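You operate a simulated robot arm through the tools that you are given. There is no shell and no other tool. Be economical: measure what you need, move in short steps, check, and stop when the job is done.

You are at the controls of a simulated two-armed robot. One attempt, no reset.

TASK
Take the striped cloth from the top of the side table and lay it out flat on the open top of the cabinet table.

It is judged by the outcome, as a careful person would: the job done as asked, and still so three seconds after it is handed in. It fails if anything else is knocked over, pushed out of place, dropped, spilled or broken. Flat cloth is picked up by pressing the open fingertips on it (5 to 10 N) and closing them slowly along it; thin cloth reads only 2 to 8 mm in the jaws.

THE ROBOT
Two 7-joint arms with two-finger parallel grippers on one trunk, on a base that drives. Base frame: it is fixed to the floor where the robot stands at the start and does not move with it; the origin is under the middle of the robot, x ahead of it, y to its left, z up. Lengths are in m, angles in degrees, forces in N, time in s.
The left shoulder is at the start at [0.07, 0.163, 1.045], the right one opposite. With the tool pointing down near the work surface each hand reaches from about 0.4 to 0.88 m from the robot's upright axis, wherever it stands, measured 20 degrees to its own side. Places, roughly: open top of the cabinet table [1.3, 0, 0.9]. Payload 3.43 kg a hand.
The TCP of each hand is the grasp point between the finger pads, 0.034 m short of the fingertips. In the tool frame z runs along the fingers and y along their closing line. The gripper opens to 0.128 m. The fingers are 0.024 m wide and 0.012 m thick; the gripper's body (0.048 by 0.13 m) begins 0.096 m behind the TCP.
Orientation is told as [roll, pitch, yaw] about the base's x, y, z axes, in that order, counted from this pose: with the fingers straight down and closing along the base's y, the tool's x points along the base's -x, its y along +y and its z along -z.

THE INTERFACE
- The arms move only by the tool play_rows. It takes "left_series", "right_series" or both (then of equal length, played together; a hand with none holds still); each is a list that holds one entry, the list of rows, each a list of 7 numbers: the shift along the tool's x, y, z in m, then the turn, a rotation vector about the tool's x, y, z in degrees, then the closure in counts, from 0 (fully open) to 255 (shut). In form: [[[dx, dy, dz, rx, ry, rz, hand], ...]]. A call has 1 to 20 rows; each row shifts and turns the commanded pose from where the row before left it, along the tool's axes as they then stand. A row lasts 0.2 s, in which the tool goes at most 0.05 m and 8.6 degrees; a call with a longer step from one row to the next is refused whole, and so is a gripper value outside its range. A pose out of reach is approached as far as the arm can. The call stops where the force on the tool passes 40 N (or 10 N more than at its start, if that is more) or the arm is blocked; 0.2 s more then pass. The fingers move at their own pace (about 0.153 m/s each) and stop on an object; they squeeze with about 28 N. The grip force told is the motor's: it shows also when the fingers shut on nothing. Time passes only in rows, and 0.2 s behind the last, so rows that do not move let the fingers close. The reply holds the time, the measured pose of the TCP, the force on the tool along the base axes, the opening and the grip force, in the units named above and with some noise.
- Cameras (640 x 400 px; columns grow to the right, rows downward): "scene" is now at [0.1422, -0.0114, 1.2872]; the picture's right is [-0.12, -0.99, 0.00], its down [-0.44, 0.05, -0.89] and it looks along [0.89, -0.11, -0.45] (base axes); focal length 214 px, centre (320, 200). "left" rides on the left gripper at [0.076, 0.011, -0.16] in its tool frame; the picture's right is [-0.15, 0.99, 0.00], its down [-0.88, -0.13, -0.46] and it looks along [-0.45, -0.07, 0.89] (tool axes); focal length 234 px, centre (320, 200). "right" rides on the right gripper at [0.076, -0.011, -0.16] in its tool frame; the picture's right is [0.15, 0.99, 0.00], its down [-0.88, 0.13, -0.46] and it looks along [-0.45, 0.07, 0.89] (tool axes); focal length 234 px, centre (320, 200).
- capture(camera): a new picture of that camera. The clock stands still meanwhile.
- lift_body(by): slides the trunk up (or, below 0, down) by that many m; the arms and the scene camera ride with it, the base frame stays. It gives what a move gives, with no picture.
- steer(legs): drives the robot by 1 to 6 legs, each [ahead, left, turn to the left] in m, m and degrees, along the robot's own axes; the way and the turn of a leg run together, so that a leg with both is an arc; at most 1.5 m and 180 degrees a leg. The arms and the cameras ride along, it lands a little off, and it stops where it bumps. It gives what a move gives.
- turn_head(pan, tilt): turns the head with the scene camera to pan (to the left, within 86 degrees either way) and tilt (down, from -29 to 69), counted from straight ahead of the robot. It gives what a move gives.
- pixel_to_xyz(camera, pixels): for up to 12 pixels [column, row] of the newest picture of that camera ("zoom" is the newest enlarged one), the place [x, y, z] in the base frame of the surface seen there, good to about 0.003 m. The clock stands still meanwhile.
- enlarge(camera, box): a new picture of the part [left, top, right, bottom] of that camera's present view, enlarged. The clock stands still meanwhile.
- close_job(): hands the job in; it is judged then, once.

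Keep the steps short. Do not move on a guess: measure, check each grasp and each placing, and mend mistakes. In all there are 80 turns and 58 pictures (those below and enlarged ones count). Leave the grippers open and the arms clear of the work at the hand-in unless told otherwise, and finish with a single line.

The tools are called after "Emit:" as name(argument=value, ...) on one line, values as JSON. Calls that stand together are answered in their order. play_rows: Moves the arms, as the interface text tells. Its arguments: {"type":"object","properties":{"left_series":{"type":"array"},"right_series":{"type":"array"}},"required":[]} The other tools are called the same way: lift_body (by) slides the trunk up or down; steer (legs) drives the base; turn_head (pan, tilt) turns the head that bears the scene camera; capture (camera) takes a picture; pixel_to_xyz (camera, pixels) gives the place of the surface under pixels of a picture; enlarge (camera, box) takes an enlarged picture of a part of a camera's view; close_job () hands the job in.

At the start:

```text
t: 0.0
left_tcp_pos: [0.6266, 0.1887, 1.1854]
left_orientation: [0.0, -0.1, 0.1]
left_ft_force: [-0.8, 0.2, 0.2]
left_width: 0.1282
left_gripper_force: 0.1
right_tcp_pos: [0.5759, -0.3043, 1.1403]
right_orientation: [0.1, 0.0, -0.1]
right_ft_force: [-0.7, -0.5, 0.7]
right_width: 0.128
right_gripper_force: 0.0
trunk travel left (down, up): [-0.525, 0.415]
robot x, y, heading: [-0.0017, -0.0004, 0.3]
head pan, tilt: [-6.8, 26.5]
```

scene: 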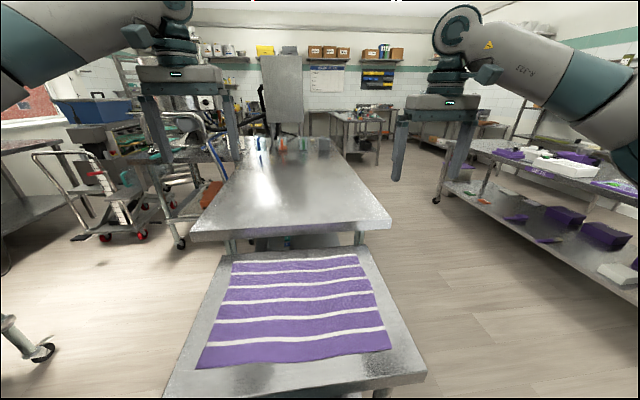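
right: 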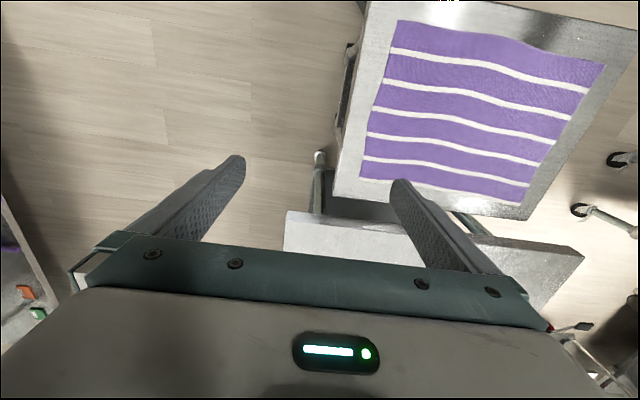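
left: 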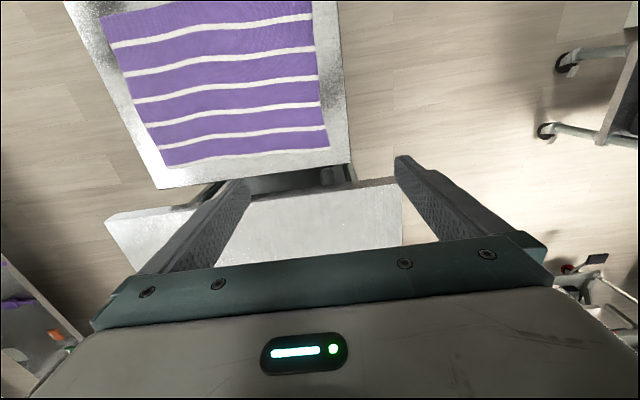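

I see the cloth on the near side table and the steel cabinet table beyond it. I will measure the cloth corners and the table edges first.

Emit:
pixel_to_xyz(camera="scene", pixels=[[234, 263], [357, 256], [390, 347], [198, 367], [295, 305], [165, 397], [425, 372], [193, 230], [391, 222], [240, 165], [335, 155], [300, 200]])

Emit:
enlarge(camera="scene", box=[180, 110, 440, 272])

```text
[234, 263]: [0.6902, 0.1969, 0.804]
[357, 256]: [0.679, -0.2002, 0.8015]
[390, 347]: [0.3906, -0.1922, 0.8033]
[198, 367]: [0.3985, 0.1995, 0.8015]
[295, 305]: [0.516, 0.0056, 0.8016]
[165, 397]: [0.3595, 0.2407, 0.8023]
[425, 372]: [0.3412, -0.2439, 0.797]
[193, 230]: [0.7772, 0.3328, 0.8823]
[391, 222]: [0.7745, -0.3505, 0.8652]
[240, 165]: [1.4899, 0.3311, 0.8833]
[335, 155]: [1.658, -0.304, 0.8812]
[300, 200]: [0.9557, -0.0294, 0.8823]
```

```text
2.46 times, centred on (310, 191) of scene
```

zoom: 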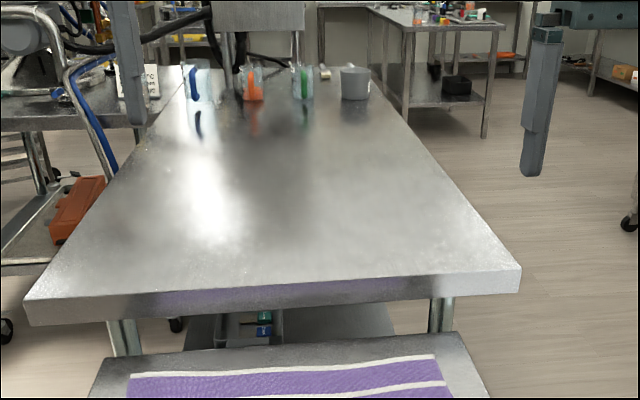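

The cloth is about 0.30 by 0.40 m at z≈0.80, and the cabinet top starts at x≈0.775 at z≈0.882. That is too far to lay it from here, so I will have to drive beside the cabinet. I look right to check the aisle.

Emit:
turn_head(pan=-55, tilt=30)

Emit:
capture(camera="scene")

```text
t: 1.2
left_tcp_pos: [0.625, 0.1894, 1.1862]
left_orientation: [0.1, -0.1, 0.1]
left_ft_force: [0.6, 0.1, 0.9]
left_width: 0.1281
left_gripper_force: 0.0
right_tcp_pos: [0.5743, -0.3035, 1.14]
right_orientation: [0.2, 0.1, 0.0]
right_ft_force: [-0.4, 0.1, -0.6]
right_width: 0.1278
right_gripper_force: 0.1
trunk travel left (down, up): [-0.525, 0.415]
robot x, y, heading: [0.0002, 0.0004, 0.2]
head pan, tilt: [-55.0, 30.0]
```

```text
53 pictures are left
```

scene: 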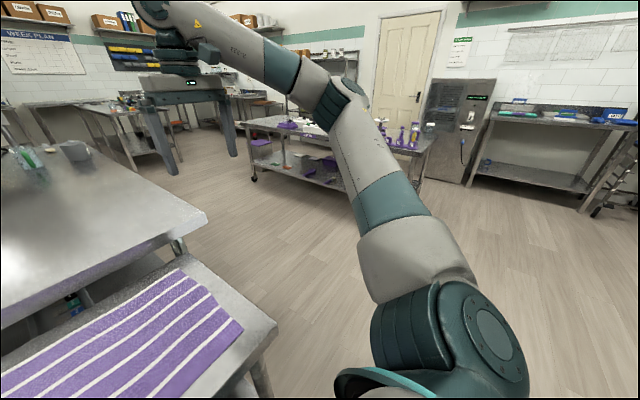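

Emit:
pixel_to_xyz(camera="scene", pixels=[[244, 122], [300, 135], [254, 180], [205, 222], [277, 325], [250, 230], [110, 150], [75, 160], [30, 170], [300, 280], [415, 180], [330, 185]])

```text
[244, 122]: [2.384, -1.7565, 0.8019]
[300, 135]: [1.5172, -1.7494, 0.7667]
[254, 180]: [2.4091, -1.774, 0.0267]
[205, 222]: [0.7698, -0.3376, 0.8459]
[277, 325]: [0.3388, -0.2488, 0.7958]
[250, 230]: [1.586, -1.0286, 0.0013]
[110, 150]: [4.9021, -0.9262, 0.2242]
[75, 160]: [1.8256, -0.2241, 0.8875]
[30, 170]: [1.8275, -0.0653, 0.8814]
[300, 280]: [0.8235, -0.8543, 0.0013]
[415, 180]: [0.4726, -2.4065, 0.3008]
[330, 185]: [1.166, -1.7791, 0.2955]
```

The aisle between the cabinet (y≈-0.35) and the right shelf (y≈-1.75) is wide enough. Now I bring both hands over the cloth's far corners (about [0.665, ±0.165]) down to z≈0.87, with the jaws about 0.05 open.

Emit:
play_rows(left_series=[[[-0.005, -0.003, 0.0395, 0, 0, 0, 80], [-0.005, -0.003, 0.0395, 0, 0, 0, 155], [-0.005, -0.003, 0.0395, 0, 0, 0, 155], [-0.005, -0.003, 0.0395, 0, 0, 0, 155], [-0.005, -0.003, 0.0395, 0, 0, 0, 155], [-0.005, -0.003, 0.0395, 0, 0, 0, 155], [-0.005, -0.003, 0.0395, 0, 0, 0, 155], [-0.005, -0.003, 0.0395, 0, 0, 0, 155], [0, 0, 0, 0, 0, 0, 155]]], right_series=[[[-0.0107, 0.0173, 0.0338, 0, 0, 0, 80], [-0.0107, 0.0173, 0.0338, 0, 0, 0, 155], [-0.0107, 0.0173, 0.0338, 0, 0, 0, 155], [-0.0107, 0.0173, 0.0338, 0, 0, 0, 155], [-0.0107, 0.0173, 0.0338, 0, 0, 0, 155], [-0.0107, 0.0173, 0.0338, 0, 0, 0, 155], [-0.0107, 0.0173, 0.0338, 0, 0, 0, 155], [-0.0107, 0.0173, 0.0338, 0, 0, 0, 155], [0, 0, 0, 0, 0, 0, 155]]])

Emit:
turn_head(pan=0, tilt=40)

Emit:
capture(camera="scene")

Emit:
capture(camera="left")

Emit:
capture(camera="right")

```text
t: 3.2
left_tcp_pos: [0.6669, 0.1639, 0.8702]
left_orientation: [0.0, -0.1, 0.1]
left_ft_force: [-0.9, 0.4, 0.2]
left_width: 0.0499
left_gripper_force: 0.1
right_tcp_pos: [0.6601, -0.1645, 0.8704]
right_orientation: [0.1, -0.2, -0.1]
right_ft_force: [-0.2, 0.2, -0.6]
right_width: 0.0502
right_gripper_force: 0.1
trunk travel left (down, up): [-0.525, 0.415]
robot x, y, heading: [0.0002, 0.0007, -0.1]
head pan, tilt: [-55.0, 30.0]
```

```text
t: 4.4
left_tcp_pos: [0.6678, 0.1668, 0.8696]
left_orientation: [0.0, 0.1, 0.1]
left_ft_force: [0.3, 0.4, 0.3]
left_width: 0.0504
left_gripper_force: 0.0
right_tcp_pos: [0.6611, -0.1648, 0.8709]
right_orientation: [0.1, -0.1, -0.1]
right_ft_force: [-0.8, -0.1, -0.7]
right_width: 0.0502
right_gripper_force: 0.0
trunk travel left (down, up): [-0.525, 0.415]
robot x, y, heading: [0.0025, 0.0003, 0.1]
head pan, tilt: [0.0, 40.0]
```

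```text
52 pictures are left
```

scene: 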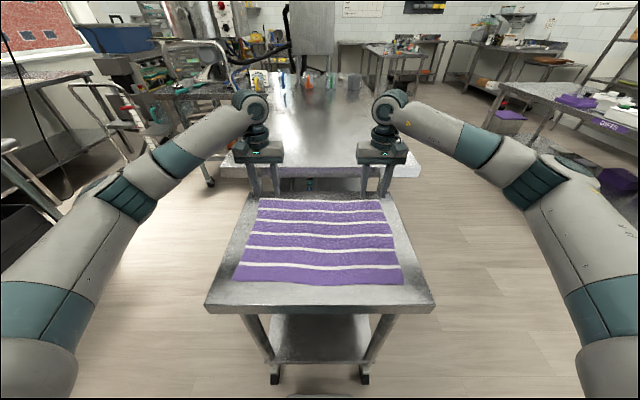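

```text
51 pictures are left
```

left: 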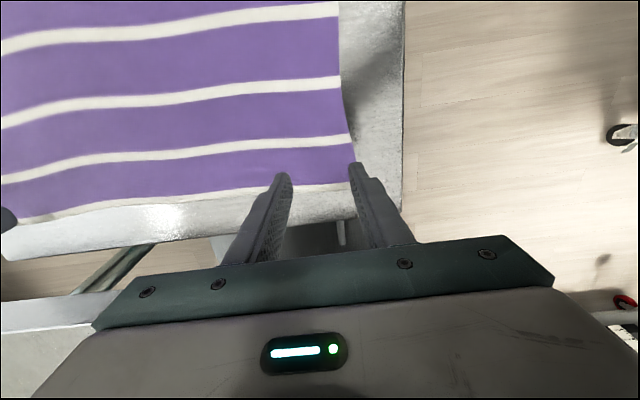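

```text
50 pictures are left
```

right: 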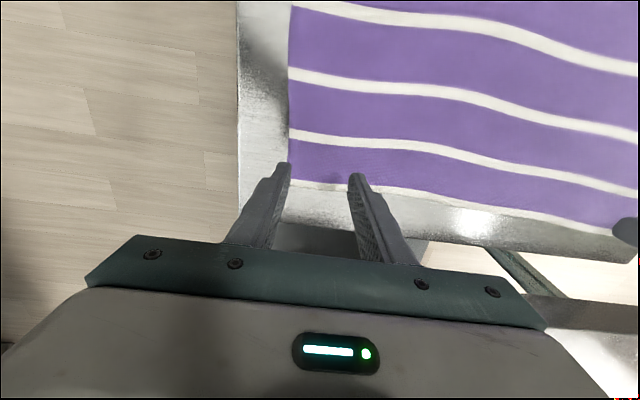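

I check the exact corner places from the hand cameras before pressing.

Emit:
pixel_to_xyz(camera="left", pixels=[[350, 150], [335, 181], [346, 100], [310, 183], [240, 188], [230, 205]])

Emit:
pixel_to_xyz(camera="right", pixels=[[292, 150], [305, 182], [291, 100], [330, 182], [400, 185], [420, 205]])

```text
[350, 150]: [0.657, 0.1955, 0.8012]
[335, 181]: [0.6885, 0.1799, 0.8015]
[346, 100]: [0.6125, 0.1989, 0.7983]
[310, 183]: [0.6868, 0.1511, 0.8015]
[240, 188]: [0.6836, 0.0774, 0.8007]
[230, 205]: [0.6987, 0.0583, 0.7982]
```

```text
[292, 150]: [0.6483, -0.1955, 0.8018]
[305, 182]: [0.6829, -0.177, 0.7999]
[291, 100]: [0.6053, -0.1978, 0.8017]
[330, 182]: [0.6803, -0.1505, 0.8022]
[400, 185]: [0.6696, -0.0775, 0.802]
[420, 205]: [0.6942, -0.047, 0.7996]
```

Edges are at x≈0.687 and |y|≈0.197, so I shift the hands inward 10 mm and lower to just above contact.

Emit:
play_rows(left_series=[[[0, -0.006, 0.015, 0, 0, 0, 155], [0, -0.005, 0.012, 0, 0, 0, 155], [0, 0, 0.003, 0, 0, 0, 155], [0, 0, 0.002, 0, 0, 0, 155], [0, 0, 0, 0, 0, 0, 155]]], right_series=[[[0, 0.005, 0.015, 0, 0, 0, 155], [-0.003, 0.005, 0.012, 0, 0, 0, 155], [0, 0, 0.003, 0, 0, 0, 155], [0, 0, 0.002, 0, 0, 0, 155], [0, 0, 0, 0, 0, 0, 155]]])

```text
t: 5.6
left_tcp_pos: [0.6664, 0.1529, 0.8369]
left_orientation: [-0.1, 0.1, 0.1]
left_ft_force: [-0.3, -0.3, 0.4]
left_width: 0.0503
left_gripper_force: 0.0
right_tcp_pos: [0.6636, -0.1555, 0.838]
right_orientation: [0.1, 0.1, -0.1]
right_ft_force: [0.0, -0.2, -0.1]
right_width: 0.0503
right_gripper_force: 0.1
trunk travel left (down, up): [-0.525, 0.415]
robot x, y, heading: [0.0007, -0.0003, -0.1]
head pan, tilt: [0.0, 40.0]
```

No contact yet; I go down another 3 mm in small steps.

Emit:
play_rows(left_series=[[[0, 0, 0.001, 0, 0, 0, 155], [0, 0, 0.001, 0, 0, 0, 155], [0, 0, 0.001, 0, 0, 0, 155], [0, 0, 0, 0, 0, 0, 155]]], right_series=[[[0, 0, 0.001, 0, 0, 0, 155], [0, 0, 0.001, 0, 0, 0, 155], [0, 0, 0.001, 0, 0, 0, 155], [0, 0, 0, 0, 0, 0, 155]]])

```text
t: 6.6
left_tcp_pos: [0.6657, 0.1518, 0.8355]
left_orientation: [0.0, -0.1, 0.1]
left_ft_force: [0.9, 0.0, -0.7]
left_width: 0.0501
left_gripper_force: 0.2
right_tcp_pos: [0.6652, -0.1555, 0.8368]
right_orientation: [0.1, 0.0, -0.1]
right_ft_force: [-0.1, -1.1, -0.4]
right_width: 0.0499
right_gripper_force: 0.1
trunk travel left (down, up): [-0.525, 0.415]
robot x, y, heading: [0.0008, 0.0019, 0.4]
head pan, tilt: [0.0, 40.0]
```

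Emit:
play_rows(left_series=[[[0, 0, 0.001, 0, 0, 0, 155], [0, 0, 0.001, 0, 0, 0, 155], [0, 0, 0, 0, 0, 0, 155]]], right_series=[[[0, 0, 0.001, 0, 0, 0, 155], [0, 0, 0.001, 0, 0, 0, 155], [0, 0, 0, 0, 0, 0, 155]]])

```text
t: 7.4
left_tcp_pos: [0.6656, 0.1541, 0.8341]
left_orientation: [0.0, -0.2, 0.1]
left_ft_force: [1.9, 0.7, 8.5]
left_width: 0.0502
left_gripper_force: 0.1
right_tcp_pos: [0.6636, -0.1544, 0.8336]
right_orientation: [0.1, -0.1, -0.1]
right_ft_force: [0.5, -0.1, 0.4]
right_width: 0.0502
right_gripper_force: 0.1
trunk travel left (down, up): [-0.525, 0.415]
robot x, y, heading: [0.0008, 0.0026, -0.2]
head pan, tilt: [0.0, 40.0]
```

Left presses with 8.5 N; right has not touched yet. I lower the right hand by 1.5 mm.

Emit:
play_rows(right_series=[[[0, 0, 0.0008, 0, 0, 0, 155], [0, 0, 0.0007, 0, 0, 0, 155], [0, 0, 0, 0, 0, 0, 155]]])

```text
t: 8.2
left_tcp_pos: [0.6646, 0.154, 0.8338]
left_orientation: [0.0, -0.1, 0.2]
left_ft_force: [4.3, 0.8, 8.9]
left_width: 0.0507
left_gripper_force: 0.6
right_tcp_pos: [0.6629, -0.1547, 0.8331]
right_orientation: [0.1, -0.3, -0.1]
right_ft_force: [2.7, -0.2, 10.7]
right_width: 0.0501
right_gripper_force: 0.3
trunk travel left (down, up): [-0.525, 0.415]
robot x, y, heading: [-0.0015, 0.003, -0.0]
head pan, tilt: [0.0, 40.0]
```

Both press with about 9–11 N, so I now close slowly.

Emit:
play_rows(left_series=[[[0, 0, 0, 0, 0, 0, 163], [0, 0, 0, 0, 0, 0, 171], [0, 0, 0, 0, 0, 0, 179], [0, 0, 0, 0, 0, 0, 187], [0, 0, 0, 0, 0, 0, 195], [0, 0, 0, 0, 0, 0, 203], [0, 0, 0, 0, 0, 0, 211], [0, 0, 0, 0, 0, 0, 219], [0, 0, 0, 0, 0, 0, 227], [0, 0, 0, 0, 0, 0, 235], [0, 0, 0, 0, 0, 0, 243], [0, 0, 0, 0, 0, 0, 250], [0, 0, 0, 0, 0, 0, 255], [0, 0, 0, 0, 0, 0, 255], [0, 0, 0, 0, 0, 0, 255]]], right_series=[[[0, 0, 0, 0, 0, 0, 163], [0, 0, 0, 0, 0, 0, 171], [0, 0, 0, 0, 0, 0, 179], [0, 0, 0, 0, 0, 0, 187], [0, 0, 0, 0, 0, 0, 195], [0, 0, 0, 0, 0, 0, 203], [0, 0, 0, 0, 0, 0, 211], [0, 0, 0, 0, 0, 0, 219], [0, 0, 0, 0, 0, 0, 227], [0, 0, 0, 0, 0, 0, 235], [0, 0, 0, 0, 0, 0, 243], [0, 0, 0, 0, 0, 0, 250], [0, 0, 0, 0, 0, 0, 255], [0, 0, 0, 0, 0, 0, 255], [0, 0, 0, 0, 0, 0, 255]]])

Emit:
capture(camera="left")

Emit:
capture(camera="right")

```text
t: 11.4
left_tcp_pos: [0.6638, 0.1539, 0.8352]
left_orientation: [0.0, -0.3, 0.1]
left_ft_force: [0.9, 0.2, 12.7]
left_width: 0.0
left_gripper_force: 28.0
right_tcp_pos: [0.6616, -0.1545, 0.8357]
right_orientation: [0.2, -0.3, -0.1]
right_ft_force: [1.6, -1.2, 30.3]
right_width: 0.0032
right_gripper_force: 28.0
trunk travel left (down, up): [-0.525, 0.415]
robot x, y, heading: [0.0013, -0.0042, -0.0]
head pan, tilt: [0.0, 40.0]
```

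```text
49 pictures are left
```

left: 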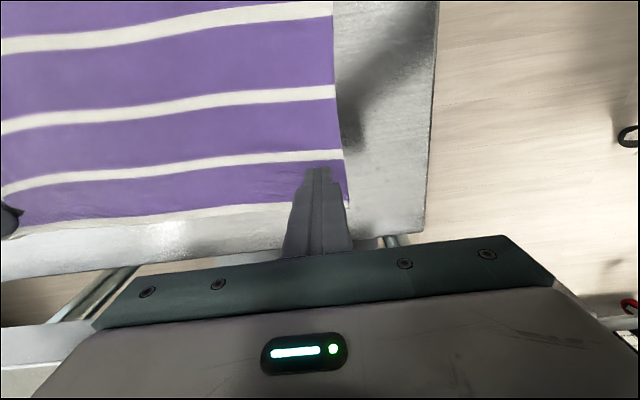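

```text
48 pictures are left
```

right: 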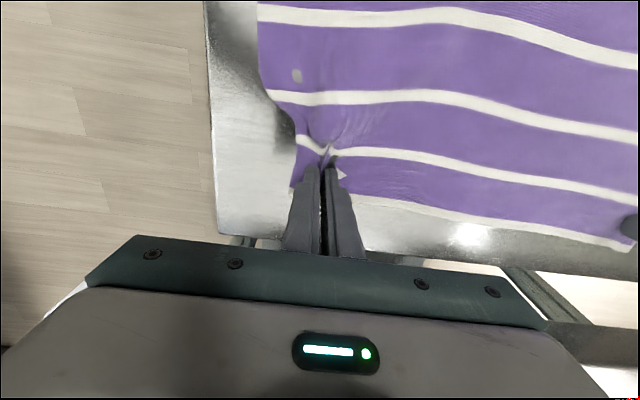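

The right hand caught the cloth (3.2 mm), but the left slipped off (0 mm). I relieve the right by 2 mm, lift the left 5 mm, reopen it, and press again a little deeper.

Emit:
play_rows(left_series=[[[0, 0, -0.005, 0, 0, 0, 255], [0, 0, 0, 0, 0, 0, 155], [0, 0, 0, 0, 0, 0, 155], [0, 0, 0.003, 0, 0, 0, 155], [0, 0, 0.002, 0, 0, 0, 155], [0, 0, 0.0006, 0, 0, 0, 155], [0, 0, 0, 0, 0, 0, 155]]], right_series=[[[0, 0, -0.002, 0, 0, 0, 255], [0, 0, 0, 0, 0, 0, 255], [0, 0, 0, 0, 0, 0, 255], [0, 0, 0, 0, 0, 0, 255], [0, 0, 0, 0, 0, 0, 255], [0, 0, 0, 0, 0, 0, 255], [0, 0, 0, 0, 0, 0, 255]]])

```text
t: 13.0
left_tcp_pos: [0.6645, 0.1537, 0.8359]
left_orientation: [-0.2, -0.3, 0.0]
left_ft_force: [0.2, 0.5, 13.2]
left_width: 0.0502
left_gripper_force: 0.0
right_tcp_pos: [0.6614, -0.1549, 0.8349]
right_orientation: [0.1, -0.3, -0.1]
right_ft_force: [-1.5, -1.4, 14.9]
right_width: 0.003
right_gripper_force: 28.2
trunk travel left (down, up): [-0.525, 0.415]
robot x, y, heading: [0.0007, -0.0003, 0.0]
head pan, tilt: [0.0, 40.0]
```

Left presses with 13 N. I close it again, more slowly.

Emit:
play_rows(left_series=[[[0, 0, 0, 0, 0, 0, 160], [0, 0, 0, 0, 0, 0, 165], [0, 0, 0, 0, 0, 0, 170], [0, 0, 0, 0, 0, 0, 175], [0, 0, 0, 0, 0, 0, 180], [0, 0, 0, 0, 0, 0, 185], [0, 0, 0, 0, 0, 0, 190], [0, 0, 0, 0, 0, 0, 195], [0, 0, 0, 0, 0, 0, 200], [0, 0, 0, 0, 0, 0, 205], [0, 0, 0, 0, 0, 0, 210], [0, 0, 0, 0, 0, 0, 215], [0, 0, 0, 0, 0, 0, 220], [0, 0, 0, 0, 0, 0, 226], [0, 0, 0, 0, 0, 0, 232], [0, 0, 0, 0, 0, 0, 238], [0, 0, 0, 0, 0, 0, 244], [0, 0, 0, 0, 0, 0, 250], [0, 0, 0, 0, 0, 0, 255], [0, 0, 0, 0, 0, 0, 255]]])

Emit:
capture(camera="left")

```text
t: 17.2
left_tcp_pos: [0.6632, 0.1533, 0.8345]
left_orientation: [0.1, -0.2, 0.0]
left_ft_force: [-0.1, -9.6, 30.9]
left_width: 0.0027
left_gripper_force: 28.4
right_tcp_pos: [0.6612, -0.1546, 0.8365]
right_orientation: [0.1, -0.1, -0.1]
right_ft_force: [-0.6, 10.0, 1.7]
right_width: 0.0028
right_gripper_force: 28.0
trunk travel left (down, up): [-0.525, 0.415]
robot x, y, heading: [0.001, 0.0002, 0.2]
head pan, tilt: [0.0, 40.0]
```

```text
47 pictures are left
```

left: 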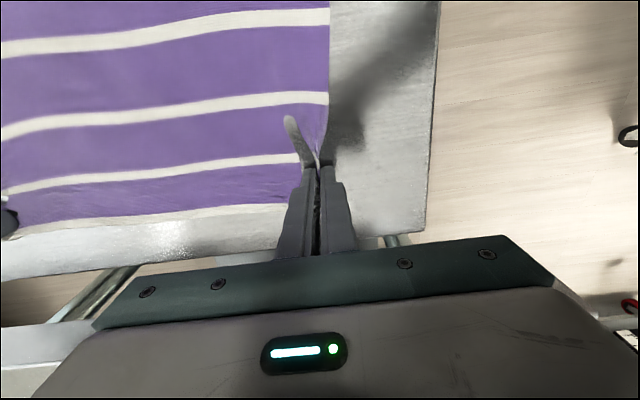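

Both hands hold cloth, with about 10 N of sideways tension between them. I move each inward 4 mm and lift 5 cm to check the grip.

Emit:
play_rows(left_series=[[[0, -0.002, -0.002, 0, 0, 0, 255], [0, -0.002, -0.008, 0, 0, 0, 255], [0, 0, -0.01, 0, 0, 0, 255], [0, 0, -0.015, 0, 0, 0, 255], [0, 0, -0.015, 0, 0, 0, 255], [0, 0, 0, 0, 0, 0, 255]]], right_series=[[[0, 0.002, -0.002, 0, 0, 0, 255], [0, 0.002, -0.008, 0, 0, 0, 255], [0, 0, -0.01, 0, 0, 0, 255], [0, 0, -0.015, 0, 0, 0, 255], [0, 0, -0.015, 0, 0, 0, 255], [0, 0, 0, 0, 0, 0, 255]]])

Emit:
capture(camera="scene")

```text
t: 18.6
left_tcp_pos: [0.6664, 0.1505, 0.8809]
left_orientation: [0.0, 0.1, 0.1]
left_ft_force: [-1.1, -0.7, 0.2]
left_width: 0.0027
left_gripper_force: 28.8
right_tcp_pos: [0.6642, -0.1504, 0.8818]
right_orientation: [0.1, -0.1, -0.1]
right_ft_force: [-0.4, 0.9, 0.5]
right_width: 0.003
right_gripper_force: 27.8
trunk travel left (down, up): [-0.525, 0.415]
robot x, y, heading: [0.0023, 0.0023, -0.2]
head pan, tilt: [0.0, 40.0]
```

```text
46 pictures are left
```

scene: 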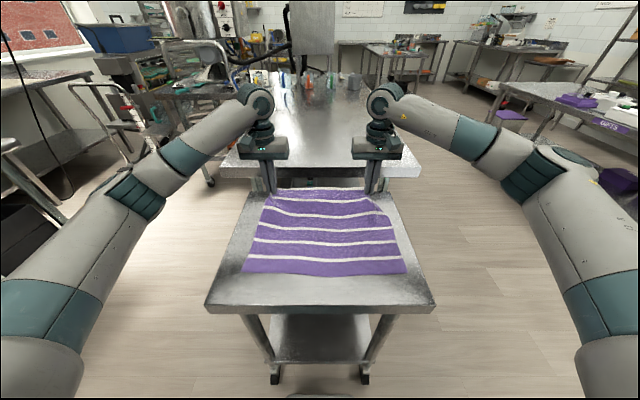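

Both corners hold. I lift to z≈1.30, drawing back slightly.

Emit:
play_rows(left_series=[[[0.006, 0, -0.035, 0, 0, 0, 255], [0.006, 0, -0.035, 0, 0, 0, 255], [0.006, 0, -0.035, 0, 0, 0, 255], [0.006, 0, -0.035, 0, 0, 0, 255], [0.006, 0, -0.035, 0, 0, 0, 255], [0.006, 0, -0.035, 0, 0, 0, 255], [0.006, 0, -0.035, 0, 0, 0, 255], [0.006, 0, -0.035, 0, 0, 0, 255], [0.006, 0, -0.035, 0, 0, 0, 255], [0.006, 0, -0.035, 0, 0, 0, 255], [0.006, 0, -0.035, 0, 0, 0, 255], [0.006, 0, -0.035, 0, 0, 0, 255], [0, 0, 0, 0, 0, 0, 255], [0, 0, 0, 0, 0, 0, 255]]], right_series=[[[0.006, 0, -0.035, 0, 0, 0, 255], [0.006, 0, -0.035, 0, 0, 0, 255], [0.006, 0, -0.035, 0, 0, 0, 255], [0.006, 0, -0.035, 0, 0, 0, 255], [0.006, 0, -0.035, 0, 0, 0, 255], [0.006, 0, -0.035, 0, 0, 0, 255], [0.006, 0, -0.035, 0, 0, 0, 255], [0.006, 0, -0.035, 0, 0, 0, 255], [0.006, 0, -0.035, 0, 0, 0, 255], [0.006, 0, -0.035, 0, 0, 0, 255], [0.006, 0, -0.035, 0, 0, 0, 255], [0.006, 0, -0.035, 0, 0, 0, 255], [0, 0, 0, 0, 0, 0, 255], [0, 0, 0, 0, 0, 0, 255]]])

Emit:
capture(camera="scene")

```text
t: 21.6
left_tcp_pos: [0.5939, 0.1495, 1.3027]
left_orientation: [0.0, 0.0, 0.1]
left_ft_force: [-0.2, -0.4, 0.0]
left_width: 0.0027
left_gripper_force: 27.7
right_tcp_pos: [0.5911, -0.1523, 1.306]
right_orientation: [0.1, -0.1, -0.2]
right_ft_force: [0.0, 0.6, 0.6]
right_width: 0.0028
right_gripper_force: 27.7
trunk travel left (down, up): [-0.525, 0.415]
robot x, y, heading: [0.0023, -0.0017, 0.1]
head pan, tilt: [0.0, 40.0]
```

```text
45 pictures are left
```

scene: 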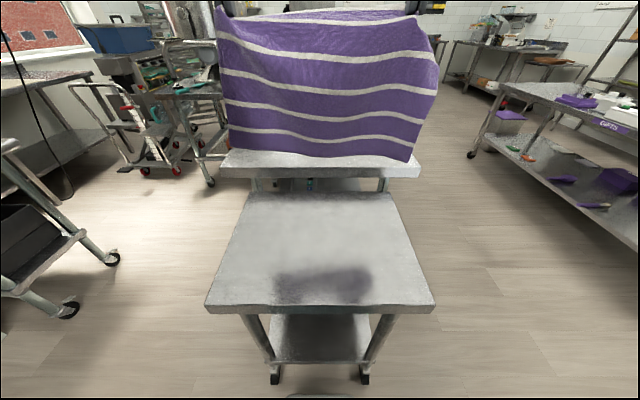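

The cloth hangs well in both hands and the side table is bare. I drive back a little, then right into the aisle.

Emit:
steer(legs=[[-0.1, 0, 0], [0, -0.9, 0]])

Emit:
turn_head(pan=-40, tilt=30)

Emit:
capture(camera="scene")

```text
t: 27.1
left_tcp_pos: [0.4974, -0.742, 1.3023]
left_orientation: [0.0, -0.1, 0.2]
left_ft_force: [-0.3, -0.5, 0.0]
left_width: 0.0025
left_gripper_force: 28.2
right_tcp_pos: [0.4966, -1.0442, 1.3052]
right_orientation: [0.1, -0.1, 0.2]
right_ft_force: [-0.4, 1.3, -0.6]
right_width: 0.0028
right_gripper_force: 27.7
trunk travel left (down, up): [-0.525, 0.415]
robot x, y, heading: [-0.0964, -0.8928, 0.3]
head pan, tilt: [0.0, 40.0]
```

```text
t: 28.1
left_tcp_pos: [0.497, -0.7434, 1.3021]
left_orientation: [-0.1, -0.1, 0.3]
left_ft_force: [-0.3, -1.2, -0.4]
left_width: 0.0027
left_gripper_force: 28.0
right_tcp_pos: [0.4957, -1.0437, 1.3047]
right_orientation: [0.2, -0.1, 0.2]
right_ft_force: [0.0, 1.4, 0.3]
right_width: 0.0028
right_gripper_force: 28.2
trunk travel left (down, up): [-0.525, 0.415]
robot x, y, heading: [-0.0956, -0.9006, 0.2]
head pan, tilt: [-40.0, 30.0]
```

```text
44 pictures are left
```

scene: 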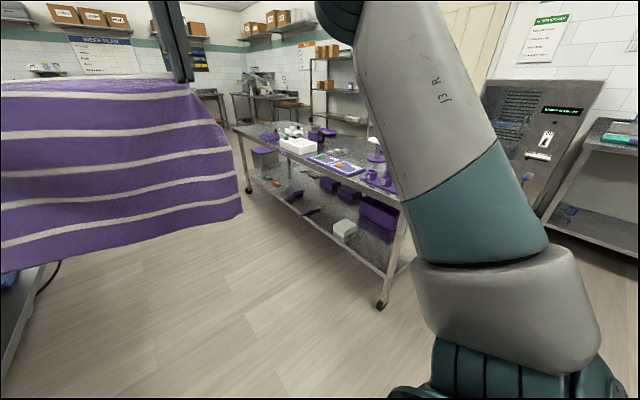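

Emit:
pixel_to_xyz(camera="scene", pixels=[[383, 305], [370, 190], [260, 142], [450, 150], [480, 290], [540, 330]])

```text
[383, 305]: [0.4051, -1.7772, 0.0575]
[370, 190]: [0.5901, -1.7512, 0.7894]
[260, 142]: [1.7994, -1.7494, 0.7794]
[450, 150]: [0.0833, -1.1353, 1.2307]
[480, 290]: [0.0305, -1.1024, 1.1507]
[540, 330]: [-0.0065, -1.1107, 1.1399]
```

The way is clear (shelf at y≈-1.75). I drive ahead 1.33 m, then turn left 90 degrees to face the cabinet's side.

Emit:
steer(legs=[[1.33, 0, 0], [0, 0, 90]])

Emit:
turn_head(pan=0, tilt=45)

Emit:
capture(camera="scene")

```text
t: 38.6
left_tcp_pos: [1.0674, -0.2875, 1.3029]
left_orientation: [0.1, -0.1, 91.5]
left_ft_force: [2.3, -0.1, 0.5]
left_width: 0.0026
left_gripper_force: 28.1
right_tcp_pos: [1.3695, -0.2812, 1.3058]
right_orientation: [0.0, 0.0, 91.5]
right_ft_force: [-1.7, -0.1, 0.0]
right_width: 0.0026
right_gripper_force: 27.6
trunk travel left (down, up): [-0.525, 0.415]
robot x, y, heading: [1.2336, -0.8773, 91.5]
head pan, tilt: [-40.0, 30.0]
```

```text
t: 39.7
left_tcp_pos: [1.0666, -0.2863, 1.3027]
left_orientation: [0.0, 0.0, 91.6]
left_ft_force: [2.6, 0.3, -0.3]
left_width: 0.0025
left_gripper_force: 28.0
right_tcp_pos: [1.3683, -0.2802, 1.3045]
right_orientation: [0.1, -0.1, 91.5]
right_ft_force: [-1.4, -0.5, -0.7]
right_width: 0.003
right_gripper_force: 28.0
trunk travel left (down, up): [-0.525, 0.415]
robot x, y, heading: [1.2403, -0.8787, 91.3]
head pan, tilt: [0.0, 45.0]
```

```text
43 pictures are left
```

scene: 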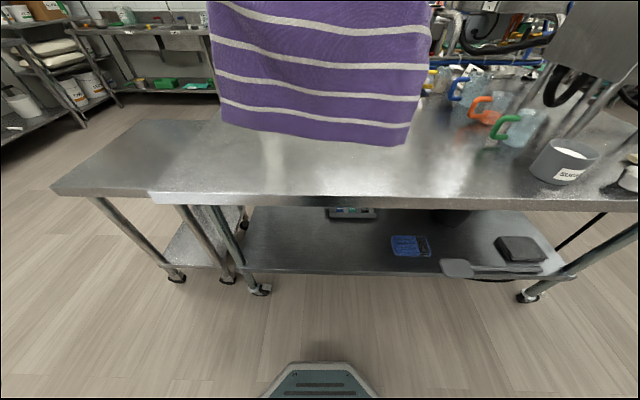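

I check the clearance between the base front and the table's lower shelf, and the objects on the top.

Emit:
pixel_to_xyz(camera="scene", pixels=[[320, 363], [260, 290], [400, 272], [350, 195], [505, 270], [535, 175], [520, 135], [315, 140], [222, 128], [410, 148], [530, 298], [270, 160]])

```text
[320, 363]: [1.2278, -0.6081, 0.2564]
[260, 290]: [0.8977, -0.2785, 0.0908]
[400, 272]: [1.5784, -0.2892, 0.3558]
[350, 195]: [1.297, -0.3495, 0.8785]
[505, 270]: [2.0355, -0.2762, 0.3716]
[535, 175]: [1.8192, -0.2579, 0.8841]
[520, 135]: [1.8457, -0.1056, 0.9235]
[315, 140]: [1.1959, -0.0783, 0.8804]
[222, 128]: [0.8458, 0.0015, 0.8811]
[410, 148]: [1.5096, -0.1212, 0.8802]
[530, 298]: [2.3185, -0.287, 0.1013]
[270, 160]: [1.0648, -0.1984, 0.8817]
```

There is 0.32 m of clearance. I drive ahead 0.17 m and correct the heading.

Emit:
steer(legs=[[0.17, 0, -1.4]])

```text
t: 41.2
left_tcp_pos: [1.082, -0.1089, 1.3033]
left_orientation: [0.0, 0.1, 90.1]
left_ft_force: [2.0, 0.7, 0.1]
left_width: 0.0025
left_gripper_force: 28.2
right_tcp_pos: [1.3832, -0.1122, 1.3057]
right_orientation: [0.1, -0.1, 89.9]
right_ft_force: [-1.9, -0.7, -0.2]
right_width: 0.0029
right_gripper_force: 28.6
trunk travel left (down, up): [-0.525, 0.415]
robot x, y, heading: [1.2318, -0.7016, 90.0]
head pan, tilt: [0.0, 45.0]
```

Squared up. I reach out 0.19 m (to y≈0.08) and lower to z≈1.22, with the hem just above the top.

Emit:
play_rows(left_series=[[[-0.025, 0, 0, 0, 0, 0, 255], [-0.03, 0, 0, 0, 0, 0, 255], [-0.03, 0, 0, 0, 0, 0, 255], [-0.03, 0, 0, 0, 0, 0, 255], [-0.03, 0, 0.01, 0, 0, 0, 255], [-0.03, 0, 0.02, 0, 0, 0, 255], [-0.015, 0, 0.02, 0, 0, 0, 255], [0, 0, 0.02, 0, 0, 0, 255], [0, 0, 0.013, 0, 0, 0, 255], [0, 0, 0, 0, 0, 0, 255], [0, 0, 0, 0, 0, 0, 255], [0, 0, 0, 0, 0, 0, 255]]], right_series=[[[-0.025, 0, 0, 0, 0, 0, 255], [-0.03, 0, 0, 0, 0, 0, 255], [-0.03, 0, 0, 0, 0, 0, 255], [-0.03, 0, 0, 0, 0, 0, 255], [-0.03, 0, 0.01, 0, 0, 0, 255], [-0.03, 0, 0.02, 0, 0, 0, 255], [-0.018, 0, 0.02, 0, 0, 0, 255], [0, 0, 0.02, 0, 0, 0, 255], [0, 0, 0.015, 0, 0, 0, 255], [0, 0, 0, 0, 0, 0, 255], [0, 0, 0, 0, 0, 0, 255], [0, 0, 0, 0, 0, 0, 255]]])

Emit:
capture(camera="scene")

```text
t: 43.8
left_tcp_pos: [1.0816, 0.0079, 1.1915]
left_orientation: [0.0, -0.1, 89.9]
left_ft_force: [4.5, -0.3, 0.4]
left_width: 0.0026
left_gripper_force: 28.3
left hand out of reach, approached as far as the arm can: row 2, 3, 4, 5, 6
right_tcp_pos: [1.3876, 0.0144, 1.1855]
right_orientation: [0.1, 0.0, 90.0]
right_ft_force: [-4.5, -0.4, 0.1]
right_width: 0.0027
right_gripper_force: 28.9
right hand out of reach, approached as far as the arm can: row 2, 3, 4, 5, 6
trunk travel left (down, up): [-0.525, 0.415]
robot x, y, heading: [1.2324, -0.7035, 89.8]
head pan, tilt: [0.0, 45.0]
```

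```text
42 pictures are left
```

scene: 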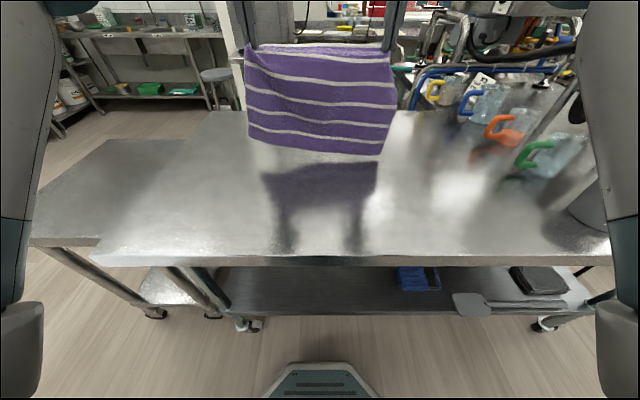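

Hands reached y≈0.01 at z≈1.19, their reach limit. I measure the hem and the table below it.

Emit:
pixel_to_xyz(camera="scene", pixels=[[250, 134], [315, 149], [380, 152], [320, 50], [318, 100], [315, 165]])

Emit:
steer(legs=[[0.06, 0, 0]])

```text
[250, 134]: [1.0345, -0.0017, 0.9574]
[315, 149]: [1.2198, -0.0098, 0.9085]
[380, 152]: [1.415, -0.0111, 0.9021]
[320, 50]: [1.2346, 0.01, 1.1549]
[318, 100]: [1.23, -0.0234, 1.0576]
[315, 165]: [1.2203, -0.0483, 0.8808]
```

```text
t: 44.8
left_tcp_pos: [1.0818, 0.0666, 1.192]
left_orientation: [0.0, 0.0, 90.0]
left_ft_force: [4.9, -0.3, -0.7]
left_width: 0.0025
left_gripper_force: 27.9
right_tcp_pos: [1.3867, 0.0733, 1.185]
right_orientation: [0.1, 0.0, 90.0]
right_ft_force: [-4.6, -0.7, 0.0]
right_width: 0.0027
right_gripper_force: 27.9
trunk travel left (down, up): [-0.525, 0.415]
robot x, y, heading: [1.2274, -0.6432, 89.6]
head pan, tilt: [0.0, 45.0]
```

The hem hangs about 2 cm above the top on the right and a little more on the left. I lower it to touch, then come down diagonally toward the robot so the cloth lays out from far to near.

Emit:
play_rows(left_series=[[[0, -0.001, 0.016, 0, 0, 0, 255], [0, 0, 0.016, 0, 0, 0, 255], [0.014, 0, 0.016, 0, 0, 0, 255], [0.016, 0, 0.016, 0, 0, 0, 255], [0.016, 0, 0.016, 0, 0, 0, 255], [0.016, 0, 0.016, 0, 0, 0, 255], [0.0165, 0, 0.016, 0, 0, 0, 255], [0.0165, 0, 0.016, 0, 0, 0, 255], [0.0165, 0, 0.016, 0, 0, 0, 255], [0.0165, 0, 0.016, 0, 0, 0, 255], [0, 0, 0, 0, 0, 0, 255]]], right_series=[[[0, 0.001, 0.0125, 0, 0, 0, 255], [0, 0, 0.0125, 0, 0, 0, 255], [0.014, 0, 0.016, 0, 0, 0, 255], [0.016, 0, 0.016, 0, 0, 0, 255], [0.016, 0, 0.016, 0, 0, 0, 255], [0.016, 0, 0.016, 0, 0, 0, 255], [0.0165, 0, 0.016, 0, 0, 0, 255], [0.0165, 0, 0.016, 0, 0, 0, 255], [0.0165, 0, 0.016, 0, 0, 0, 255], [0.0165, 0, 0.016, 0, 0, 0, 255], [0, 0, 0, 0, 0, 0, 255]]])

Emit:
capture(camera="scene")

```text
t: 47.1
left_tcp_pos: [1.0823, -0.061, 1.0306]
left_orientation: [-0.2, 0.0, 89.9]
left_ft_force: [1.8, 1.0, 0.4]
left_width: 0.0026
left_gripper_force: 28.2
right_tcp_pos: [1.3861, -0.0535, 1.0324]
right_orientation: [0.2, 0.0, 89.8]
right_ft_force: [-2.1, 0.7, -0.4]
right_width: 0.003
right_gripper_force: 28.2
trunk travel left (down, up): [-0.525, 0.415]
robot x, y, heading: [1.2308, -0.6441, 90.1]
head pan, tilt: [0.0, 45.0]
```

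```text
41 pictures are left
```

scene: 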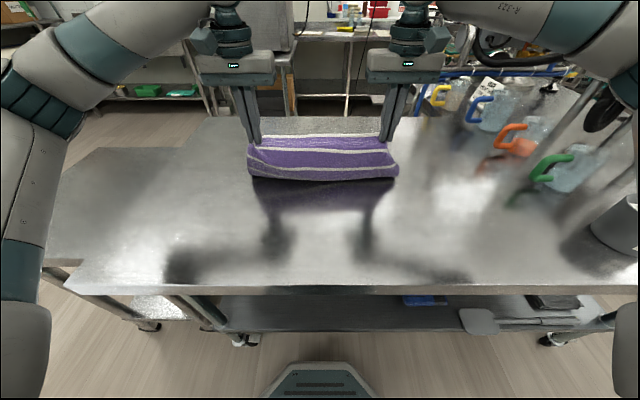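

I enlarge to see how the hem lies.

Emit:
enlarge(camera="scene", box=[220, 100, 430, 230])

Emit:
capture(camera="left")

Emit:
pixel_to_xyz(camera="scene", pixels=[[255, 165], [257, 176], [325, 165], [325, 178], [395, 165], [393, 176], [325, 140], [325, 128]])

```text
3.05 times, centred on (325, 165) of scene
```

zoom: 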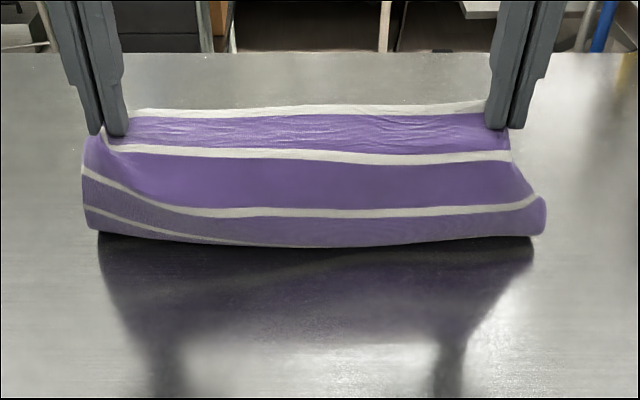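

```text
39 pictures are left
```

left: 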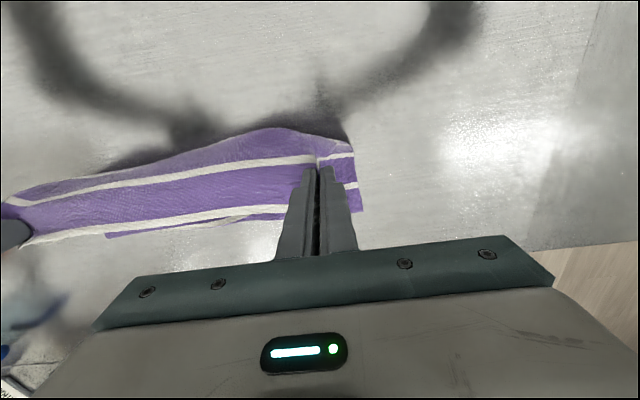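

```text
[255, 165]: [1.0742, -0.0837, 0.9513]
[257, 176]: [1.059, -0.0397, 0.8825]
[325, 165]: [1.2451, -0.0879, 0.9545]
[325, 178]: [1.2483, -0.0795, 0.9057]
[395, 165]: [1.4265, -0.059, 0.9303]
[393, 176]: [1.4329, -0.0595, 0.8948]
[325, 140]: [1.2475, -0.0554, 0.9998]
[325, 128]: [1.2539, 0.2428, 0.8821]
```

The cloth bellies toward me with the free hem lying behind, as wanted. I continue down 0.095 m and back 0.14 m.

Emit:
play_rows(left_series=[[[0.02, 0, 0.014, 0, 0, 0, 255], [0.02, 0, 0.014, 0, 0, 0, 255], [0.02, 0, 0.014, 0, 0, 0, 255], [0.02, 0, 0.014, 0, 0, 0, 255], [0.02, 0, 0.014, 0, 0, 0, 255], [0.02, 0, 0.014, 0, 0, 0, 255], [0.02, 0, 0.011, 0, 0, 0, 255], [0, 0, 0, 0, 0, 0, 255]]], right_series=[[[0.02, 0, 0.014, 0, 0, 0, 255], [0.021, 0, 0.014, 0, 0, 0, 255], [0.021, 0, 0.014, 0, 0, 0, 255], [0.021, 0, 0.014, 0, 0, 0, 255], [0.021, 0, 0.014, 0, 0, 0, 255], [0.021, 0, 0.014, 0, 0, 0, 255], [0.021, 0, 0.012, 0, 0, 0, 255], [0, 0, 0, 0, 0, 0, 255]]])

Emit:
enlarge(camera="scene", box=[180, 80, 460, 255])

```text
t: 49.0
left_tcp_pos: [1.0829, -0.2021, 0.9342]
left_orientation: [-0.1, 0.1, 90.0]
left_ft_force: [2.1, 1.0, 0.0]
left_width: 0.0026
left_gripper_force: 28.1
right_tcp_pos: [1.3856, -0.1997, 0.9342]
right_orientation: [0.1, 0.0, 89.9]
right_ft_force: [-2.6, -0.4, 0.4]
right_width: 0.0029
right_gripper_force: 27.4
trunk travel left (down, up): [-0.525, 0.415]
robot x, y, heading: [1.2315, -0.6416, 89.5]
head pan, tilt: [0.0, 45.0]
```

```text
2.29 times, centred on (320, 168) of scene
```

zoom: 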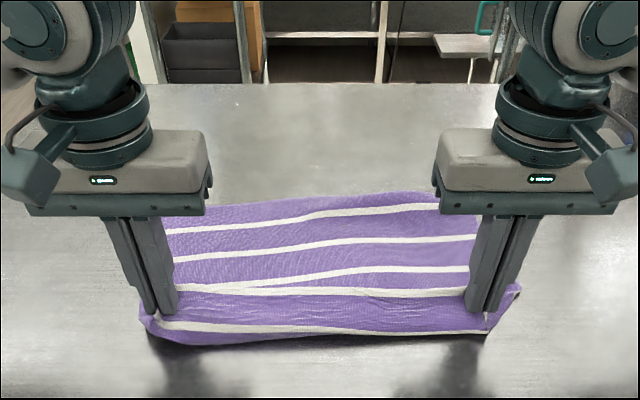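

There is still a belly in front of the fingers (white stripe at zoom row 325), so I need more pull back. I measure the far hem first.

Emit:
pixel_to_xyz(camera="zoom", pixels=[[230, 204], [320, 200], [420, 192], [320, 255], [320, 285], [320, 320], [320, 338], [150, 325], [500, 310]])

Emit:
play_rows(left_series=[[[0.01, 0, 0.001, 0, 0, 0, 255], [0.01, 0, 0.002, 0, 0, 0, 255], [0.01, 0, 0.002, 0, 0, 0, 255], [0.01, 0, 0.002, 0, 0, 0, 255], [0, 0, 0, 0, 0, 0, 255]]], right_series=[[[0.01, 0, 0.001, 0, 0, 0, 255], [0.01, 0, 0.002, 0, 0, 0, 255], [0.01, 0, 0.002, 0, 0, 0, 255], [0.01, 0, 0.002, 0, 0, 0, 255], [0, 0, 0, 0, 0, 0, 255]]])

Emit:
enlarge(camera="scene", box=[180, 80, 460, 255])

```text
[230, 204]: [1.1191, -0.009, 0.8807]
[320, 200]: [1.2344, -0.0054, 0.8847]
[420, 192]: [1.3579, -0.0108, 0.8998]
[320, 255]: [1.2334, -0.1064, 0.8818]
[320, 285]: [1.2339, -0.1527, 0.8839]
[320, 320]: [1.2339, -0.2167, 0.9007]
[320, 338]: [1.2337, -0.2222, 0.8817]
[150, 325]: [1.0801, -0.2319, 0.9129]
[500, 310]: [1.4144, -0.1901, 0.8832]
```

```text
t: 50.1
left_tcp_pos: [1.0827, -0.2419, 0.9287]
left_orientation: [0.0, -0.1, 90.1]
left_ft_force: [1.4, -0.7, -0.2]
left_width: 0.0025
left_gripper_force: 28.2
right_tcp_pos: [1.3858, -0.241, 0.9291]
right_orientation: [0.1, -0.1, 90.0]
right_ft_force: [-1.2, 0.0, 0.8]
right_width: 0.003
right_gripper_force: 27.5
trunk travel left (down, up): [-0.525, 0.415]
robot x, y, heading: [1.2292, -0.6443, 89.8]
head pan, tilt: [0.0, 45.0]
```

```text
2.29 times, centred on (320, 168) of scene
```

zoom: 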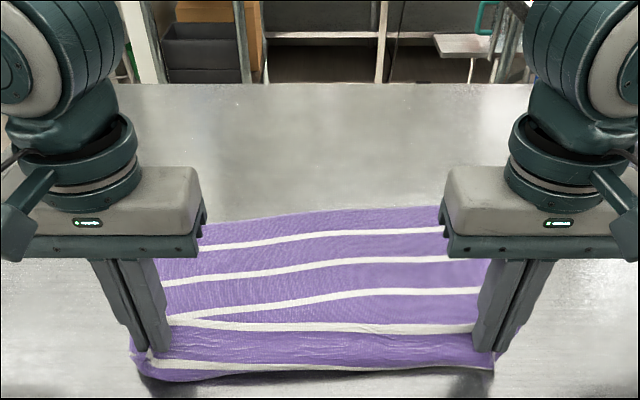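

The whole cloth slid along instead of opening. I look with the hand cameras to understand the near edge.

Emit:
capture(camera="left")

Emit:
capture(camera="right")

Emit:
pixel_to_xyz(camera="zoom", pixels=[[320, 217], [320, 236], [320, 268], [320, 297], [320, 314], [320, 327], [320, 345], [320, 365], [320, 372], [180, 310], [200, 325], [400, 310]])

```text
36 pictures are left
```

left: 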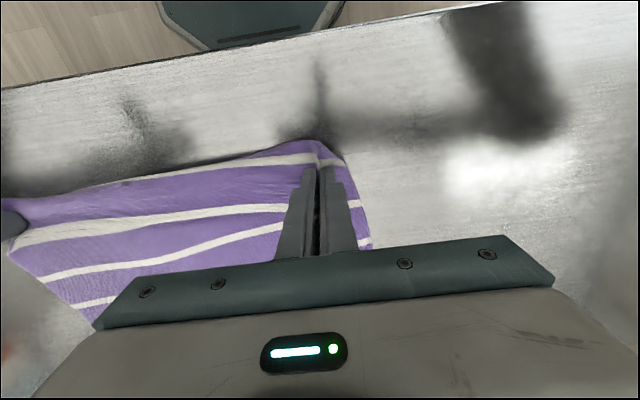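

```text
35 pictures are left
```

right: 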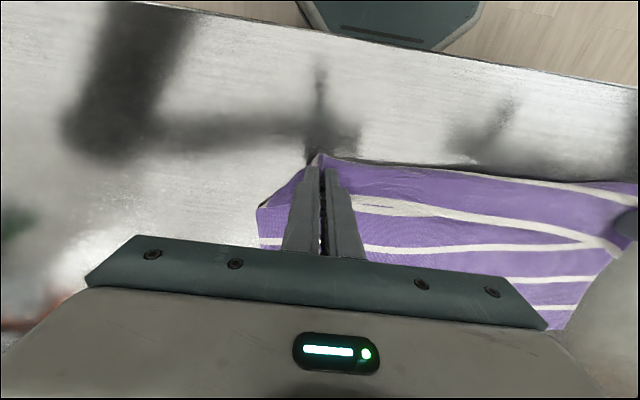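

```text
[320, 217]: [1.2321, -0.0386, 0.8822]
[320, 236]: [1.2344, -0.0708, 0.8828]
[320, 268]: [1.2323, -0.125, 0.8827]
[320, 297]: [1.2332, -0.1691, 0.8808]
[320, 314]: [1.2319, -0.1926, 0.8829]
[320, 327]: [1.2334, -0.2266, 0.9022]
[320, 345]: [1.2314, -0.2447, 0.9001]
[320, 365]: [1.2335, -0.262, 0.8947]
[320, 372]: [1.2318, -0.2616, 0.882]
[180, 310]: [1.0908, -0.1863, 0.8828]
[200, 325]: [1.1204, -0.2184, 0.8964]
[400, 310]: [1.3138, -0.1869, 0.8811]
```

Now it is clear: the gripped edge (W1 at y=-0.227, z=0.90) lies over a tucked-under belly, and the cloth slides rather than unrolling. I will lift it again and re-lay it with the fingers tilted forward, so that the cloth leaves them flat. First I raise the trunk 0.2 m, which lifts the cloth and gives reach.

Emit:
lift_body(by=0.22)

Emit:
play_rows(left_series=[[[-0.02, 0, -0.02, 0, 0, 0, 255], [-0.025, 0, -0.02, 0, 0, 0, 255], [-0.025, 0, -0.02, 0, 0, 0, 255], [-0.025, 0, -0.02, 0, 0, 0, 255], [-0.025, 0, -0.02, 0, 0, 0, 255], [-0.02, 0, -0.01, 0, 0, 0, 255], [0, 0, 0, 0, 0, 0, 255], [0, 0, 0, 0, 0, 0, 255]]], right_series=[[[-0.02, 0, -0.02, 0, 0, 0, 255], [-0.025, 0, -0.02, 0, 0, 0, 255], [-0.025, 0, -0.02, 0, 0, 0, 255], [-0.025, 0, -0.02, 0, 0, 0, 255], [-0.025, 0, -0.02, 0, 0, 0, 255], [-0.02, 0, -0.01, 0, 0, 0, 255], [0, 0, 0, 0, 0, 0, 255], [0, 0, 0, 0, 0, 0, 255]]])

Emit:
turn_head(pan=0, tilt=50)

Emit:
capture(camera="scene")

```text
t: 52.5
left_tcp_pos: [1.0824, -0.2423, 1.1496]
left_orientation: [-0.1, 0.0, 90.0]
left_ft_force: [0.3, 0.0, -0.1]
left_width: 0.0025
left_gripper_force: 27.2
right_tcp_pos: [1.3851, -0.2398, 1.1473]
right_orientation: [0.1, 0.0, 89.9]
right_ft_force: [-1.2, 0.3, -0.8]
right_width: 0.0031
right_gripper_force: 28.3
trunk travel left (down, up): [-0.745, 0.195]
robot x, y, heading: [1.2308, -0.6421, 89.7]
head pan, tilt: [0.0, 45.0]
```

```text
t: 54.3
left_tcp_pos: [1.0837, -0.1018, 1.2593]
left_orientation: [0.1, 0.0, 90.0]
left_ft_force: [3.0, 0.4, -0.5]
left_width: 0.0026
left_gripper_force: 27.9
right_tcp_pos: [1.3852, -0.1028, 1.259]
right_orientation: [0.1, -0.1, 89.9]
right_ft_force: [-1.1, -1.2, -0.4]
right_width: 0.0032
right_gripper_force: 27.4
trunk travel left (down, up): [-0.745, 0.195]
robot x, y, heading: [1.2355, -0.644, 89.8]
head pan, tilt: [0.0, 45.0]
```

```text
t: 54.9
left_tcp_pos: [1.0821, -0.101, 1.2593]
left_orientation: [0.0, 0.0, 90.0]
left_ft_force: [1.9, 0.3, -0.3]
left_width: 0.0023
left_gripper_force: 28.8
right_tcp_pos: [1.3864, -0.1017, 1.259]
right_orientation: [0.1, 0.0, 89.9]
right_ft_force: [-1.5, -0.2, -0.4]
right_width: 0.0031
right_gripper_force: 28.0
trunk travel left (down, up): [-0.745, 0.195]
robot x, y, heading: [1.2332, -0.6458, 90.0]
head pan, tilt: [0.0, 50.0]
```

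```text
34 pictures are left
```

scene: 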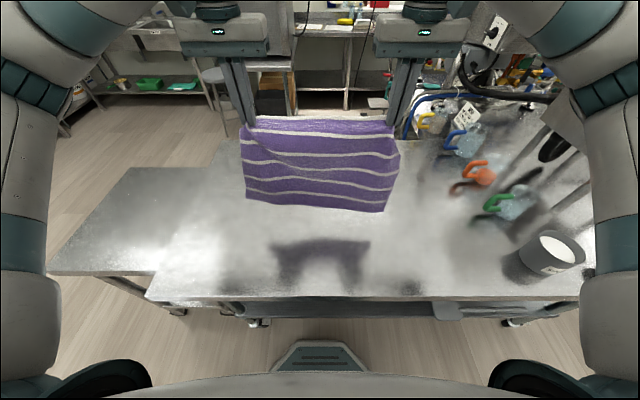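

It hangs clean again. I tilt both tools 48° so that the fingertips point forward and down.

Emit:
play_rows(left_series=[[[-0.01, 0, 0, 0, -8, 0, 255], [-0.01, 0, 0, 0, -8, 0, 255], [0, 0, 0, 0, -8, 0, 255], [0, 0, 0, 0, -8, 0, 255], [0, 0, 0, 0, -8, 0, 255], [0, 0, 0, 0, -8, 0, 255], [0, 0, 0, 0, 0, 0, 255], [0, 0, 0, 0, 0, 0, 255]]], right_series=[[[-0.01, 0, 0, 0, -8, 0, 255], [-0.01, 0, 0, 0, -8, 0, 255], [0, 0, 0, 0, -8, 0, 255], [0, 0, 0, 0, -8, 0, 255], [0, 0, 0, 0, -8, 0, 255], [0, 0, 0, 0, -8, 0, 255], [0, 0, 0, 0, 0, 0, 255], [0, 0, 0, 0, 0, 0, 255]]])

Emit:
capture(camera="scene")

```text
t: 56.7
left_tcp_pos: [1.0822, -0.0813, 1.2614]
left_orientation: [-0.2, -48.1, 90.1]
left_ft_force: [2.3, 0.4, -0.4]
left_width: 0.0027
left_gripper_force: 28.3
right_tcp_pos: [1.386, -0.0818, 1.2604]
right_orientation: [0.3, -48.1, 89.7]
right_ft_force: [-2.6, 1.1, -0.2]
right_width: 0.0032
right_gripper_force: 27.9
trunk travel left (down, up): [-0.745, 0.195]
robot x, y, heading: [1.2323, -0.6434, 89.8]
head pan, tilt: [0.0, 50.0]
```

```text
33 pictures are left
```

scene: 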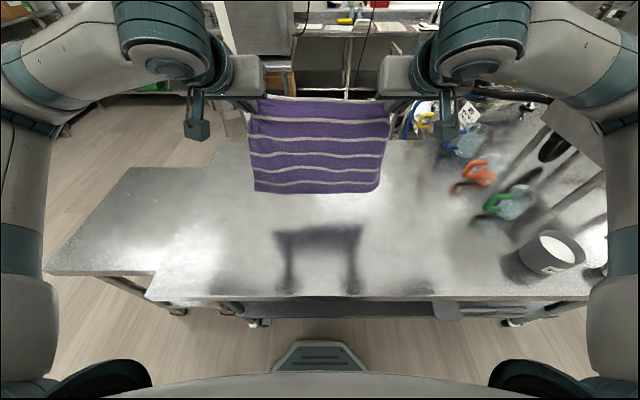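

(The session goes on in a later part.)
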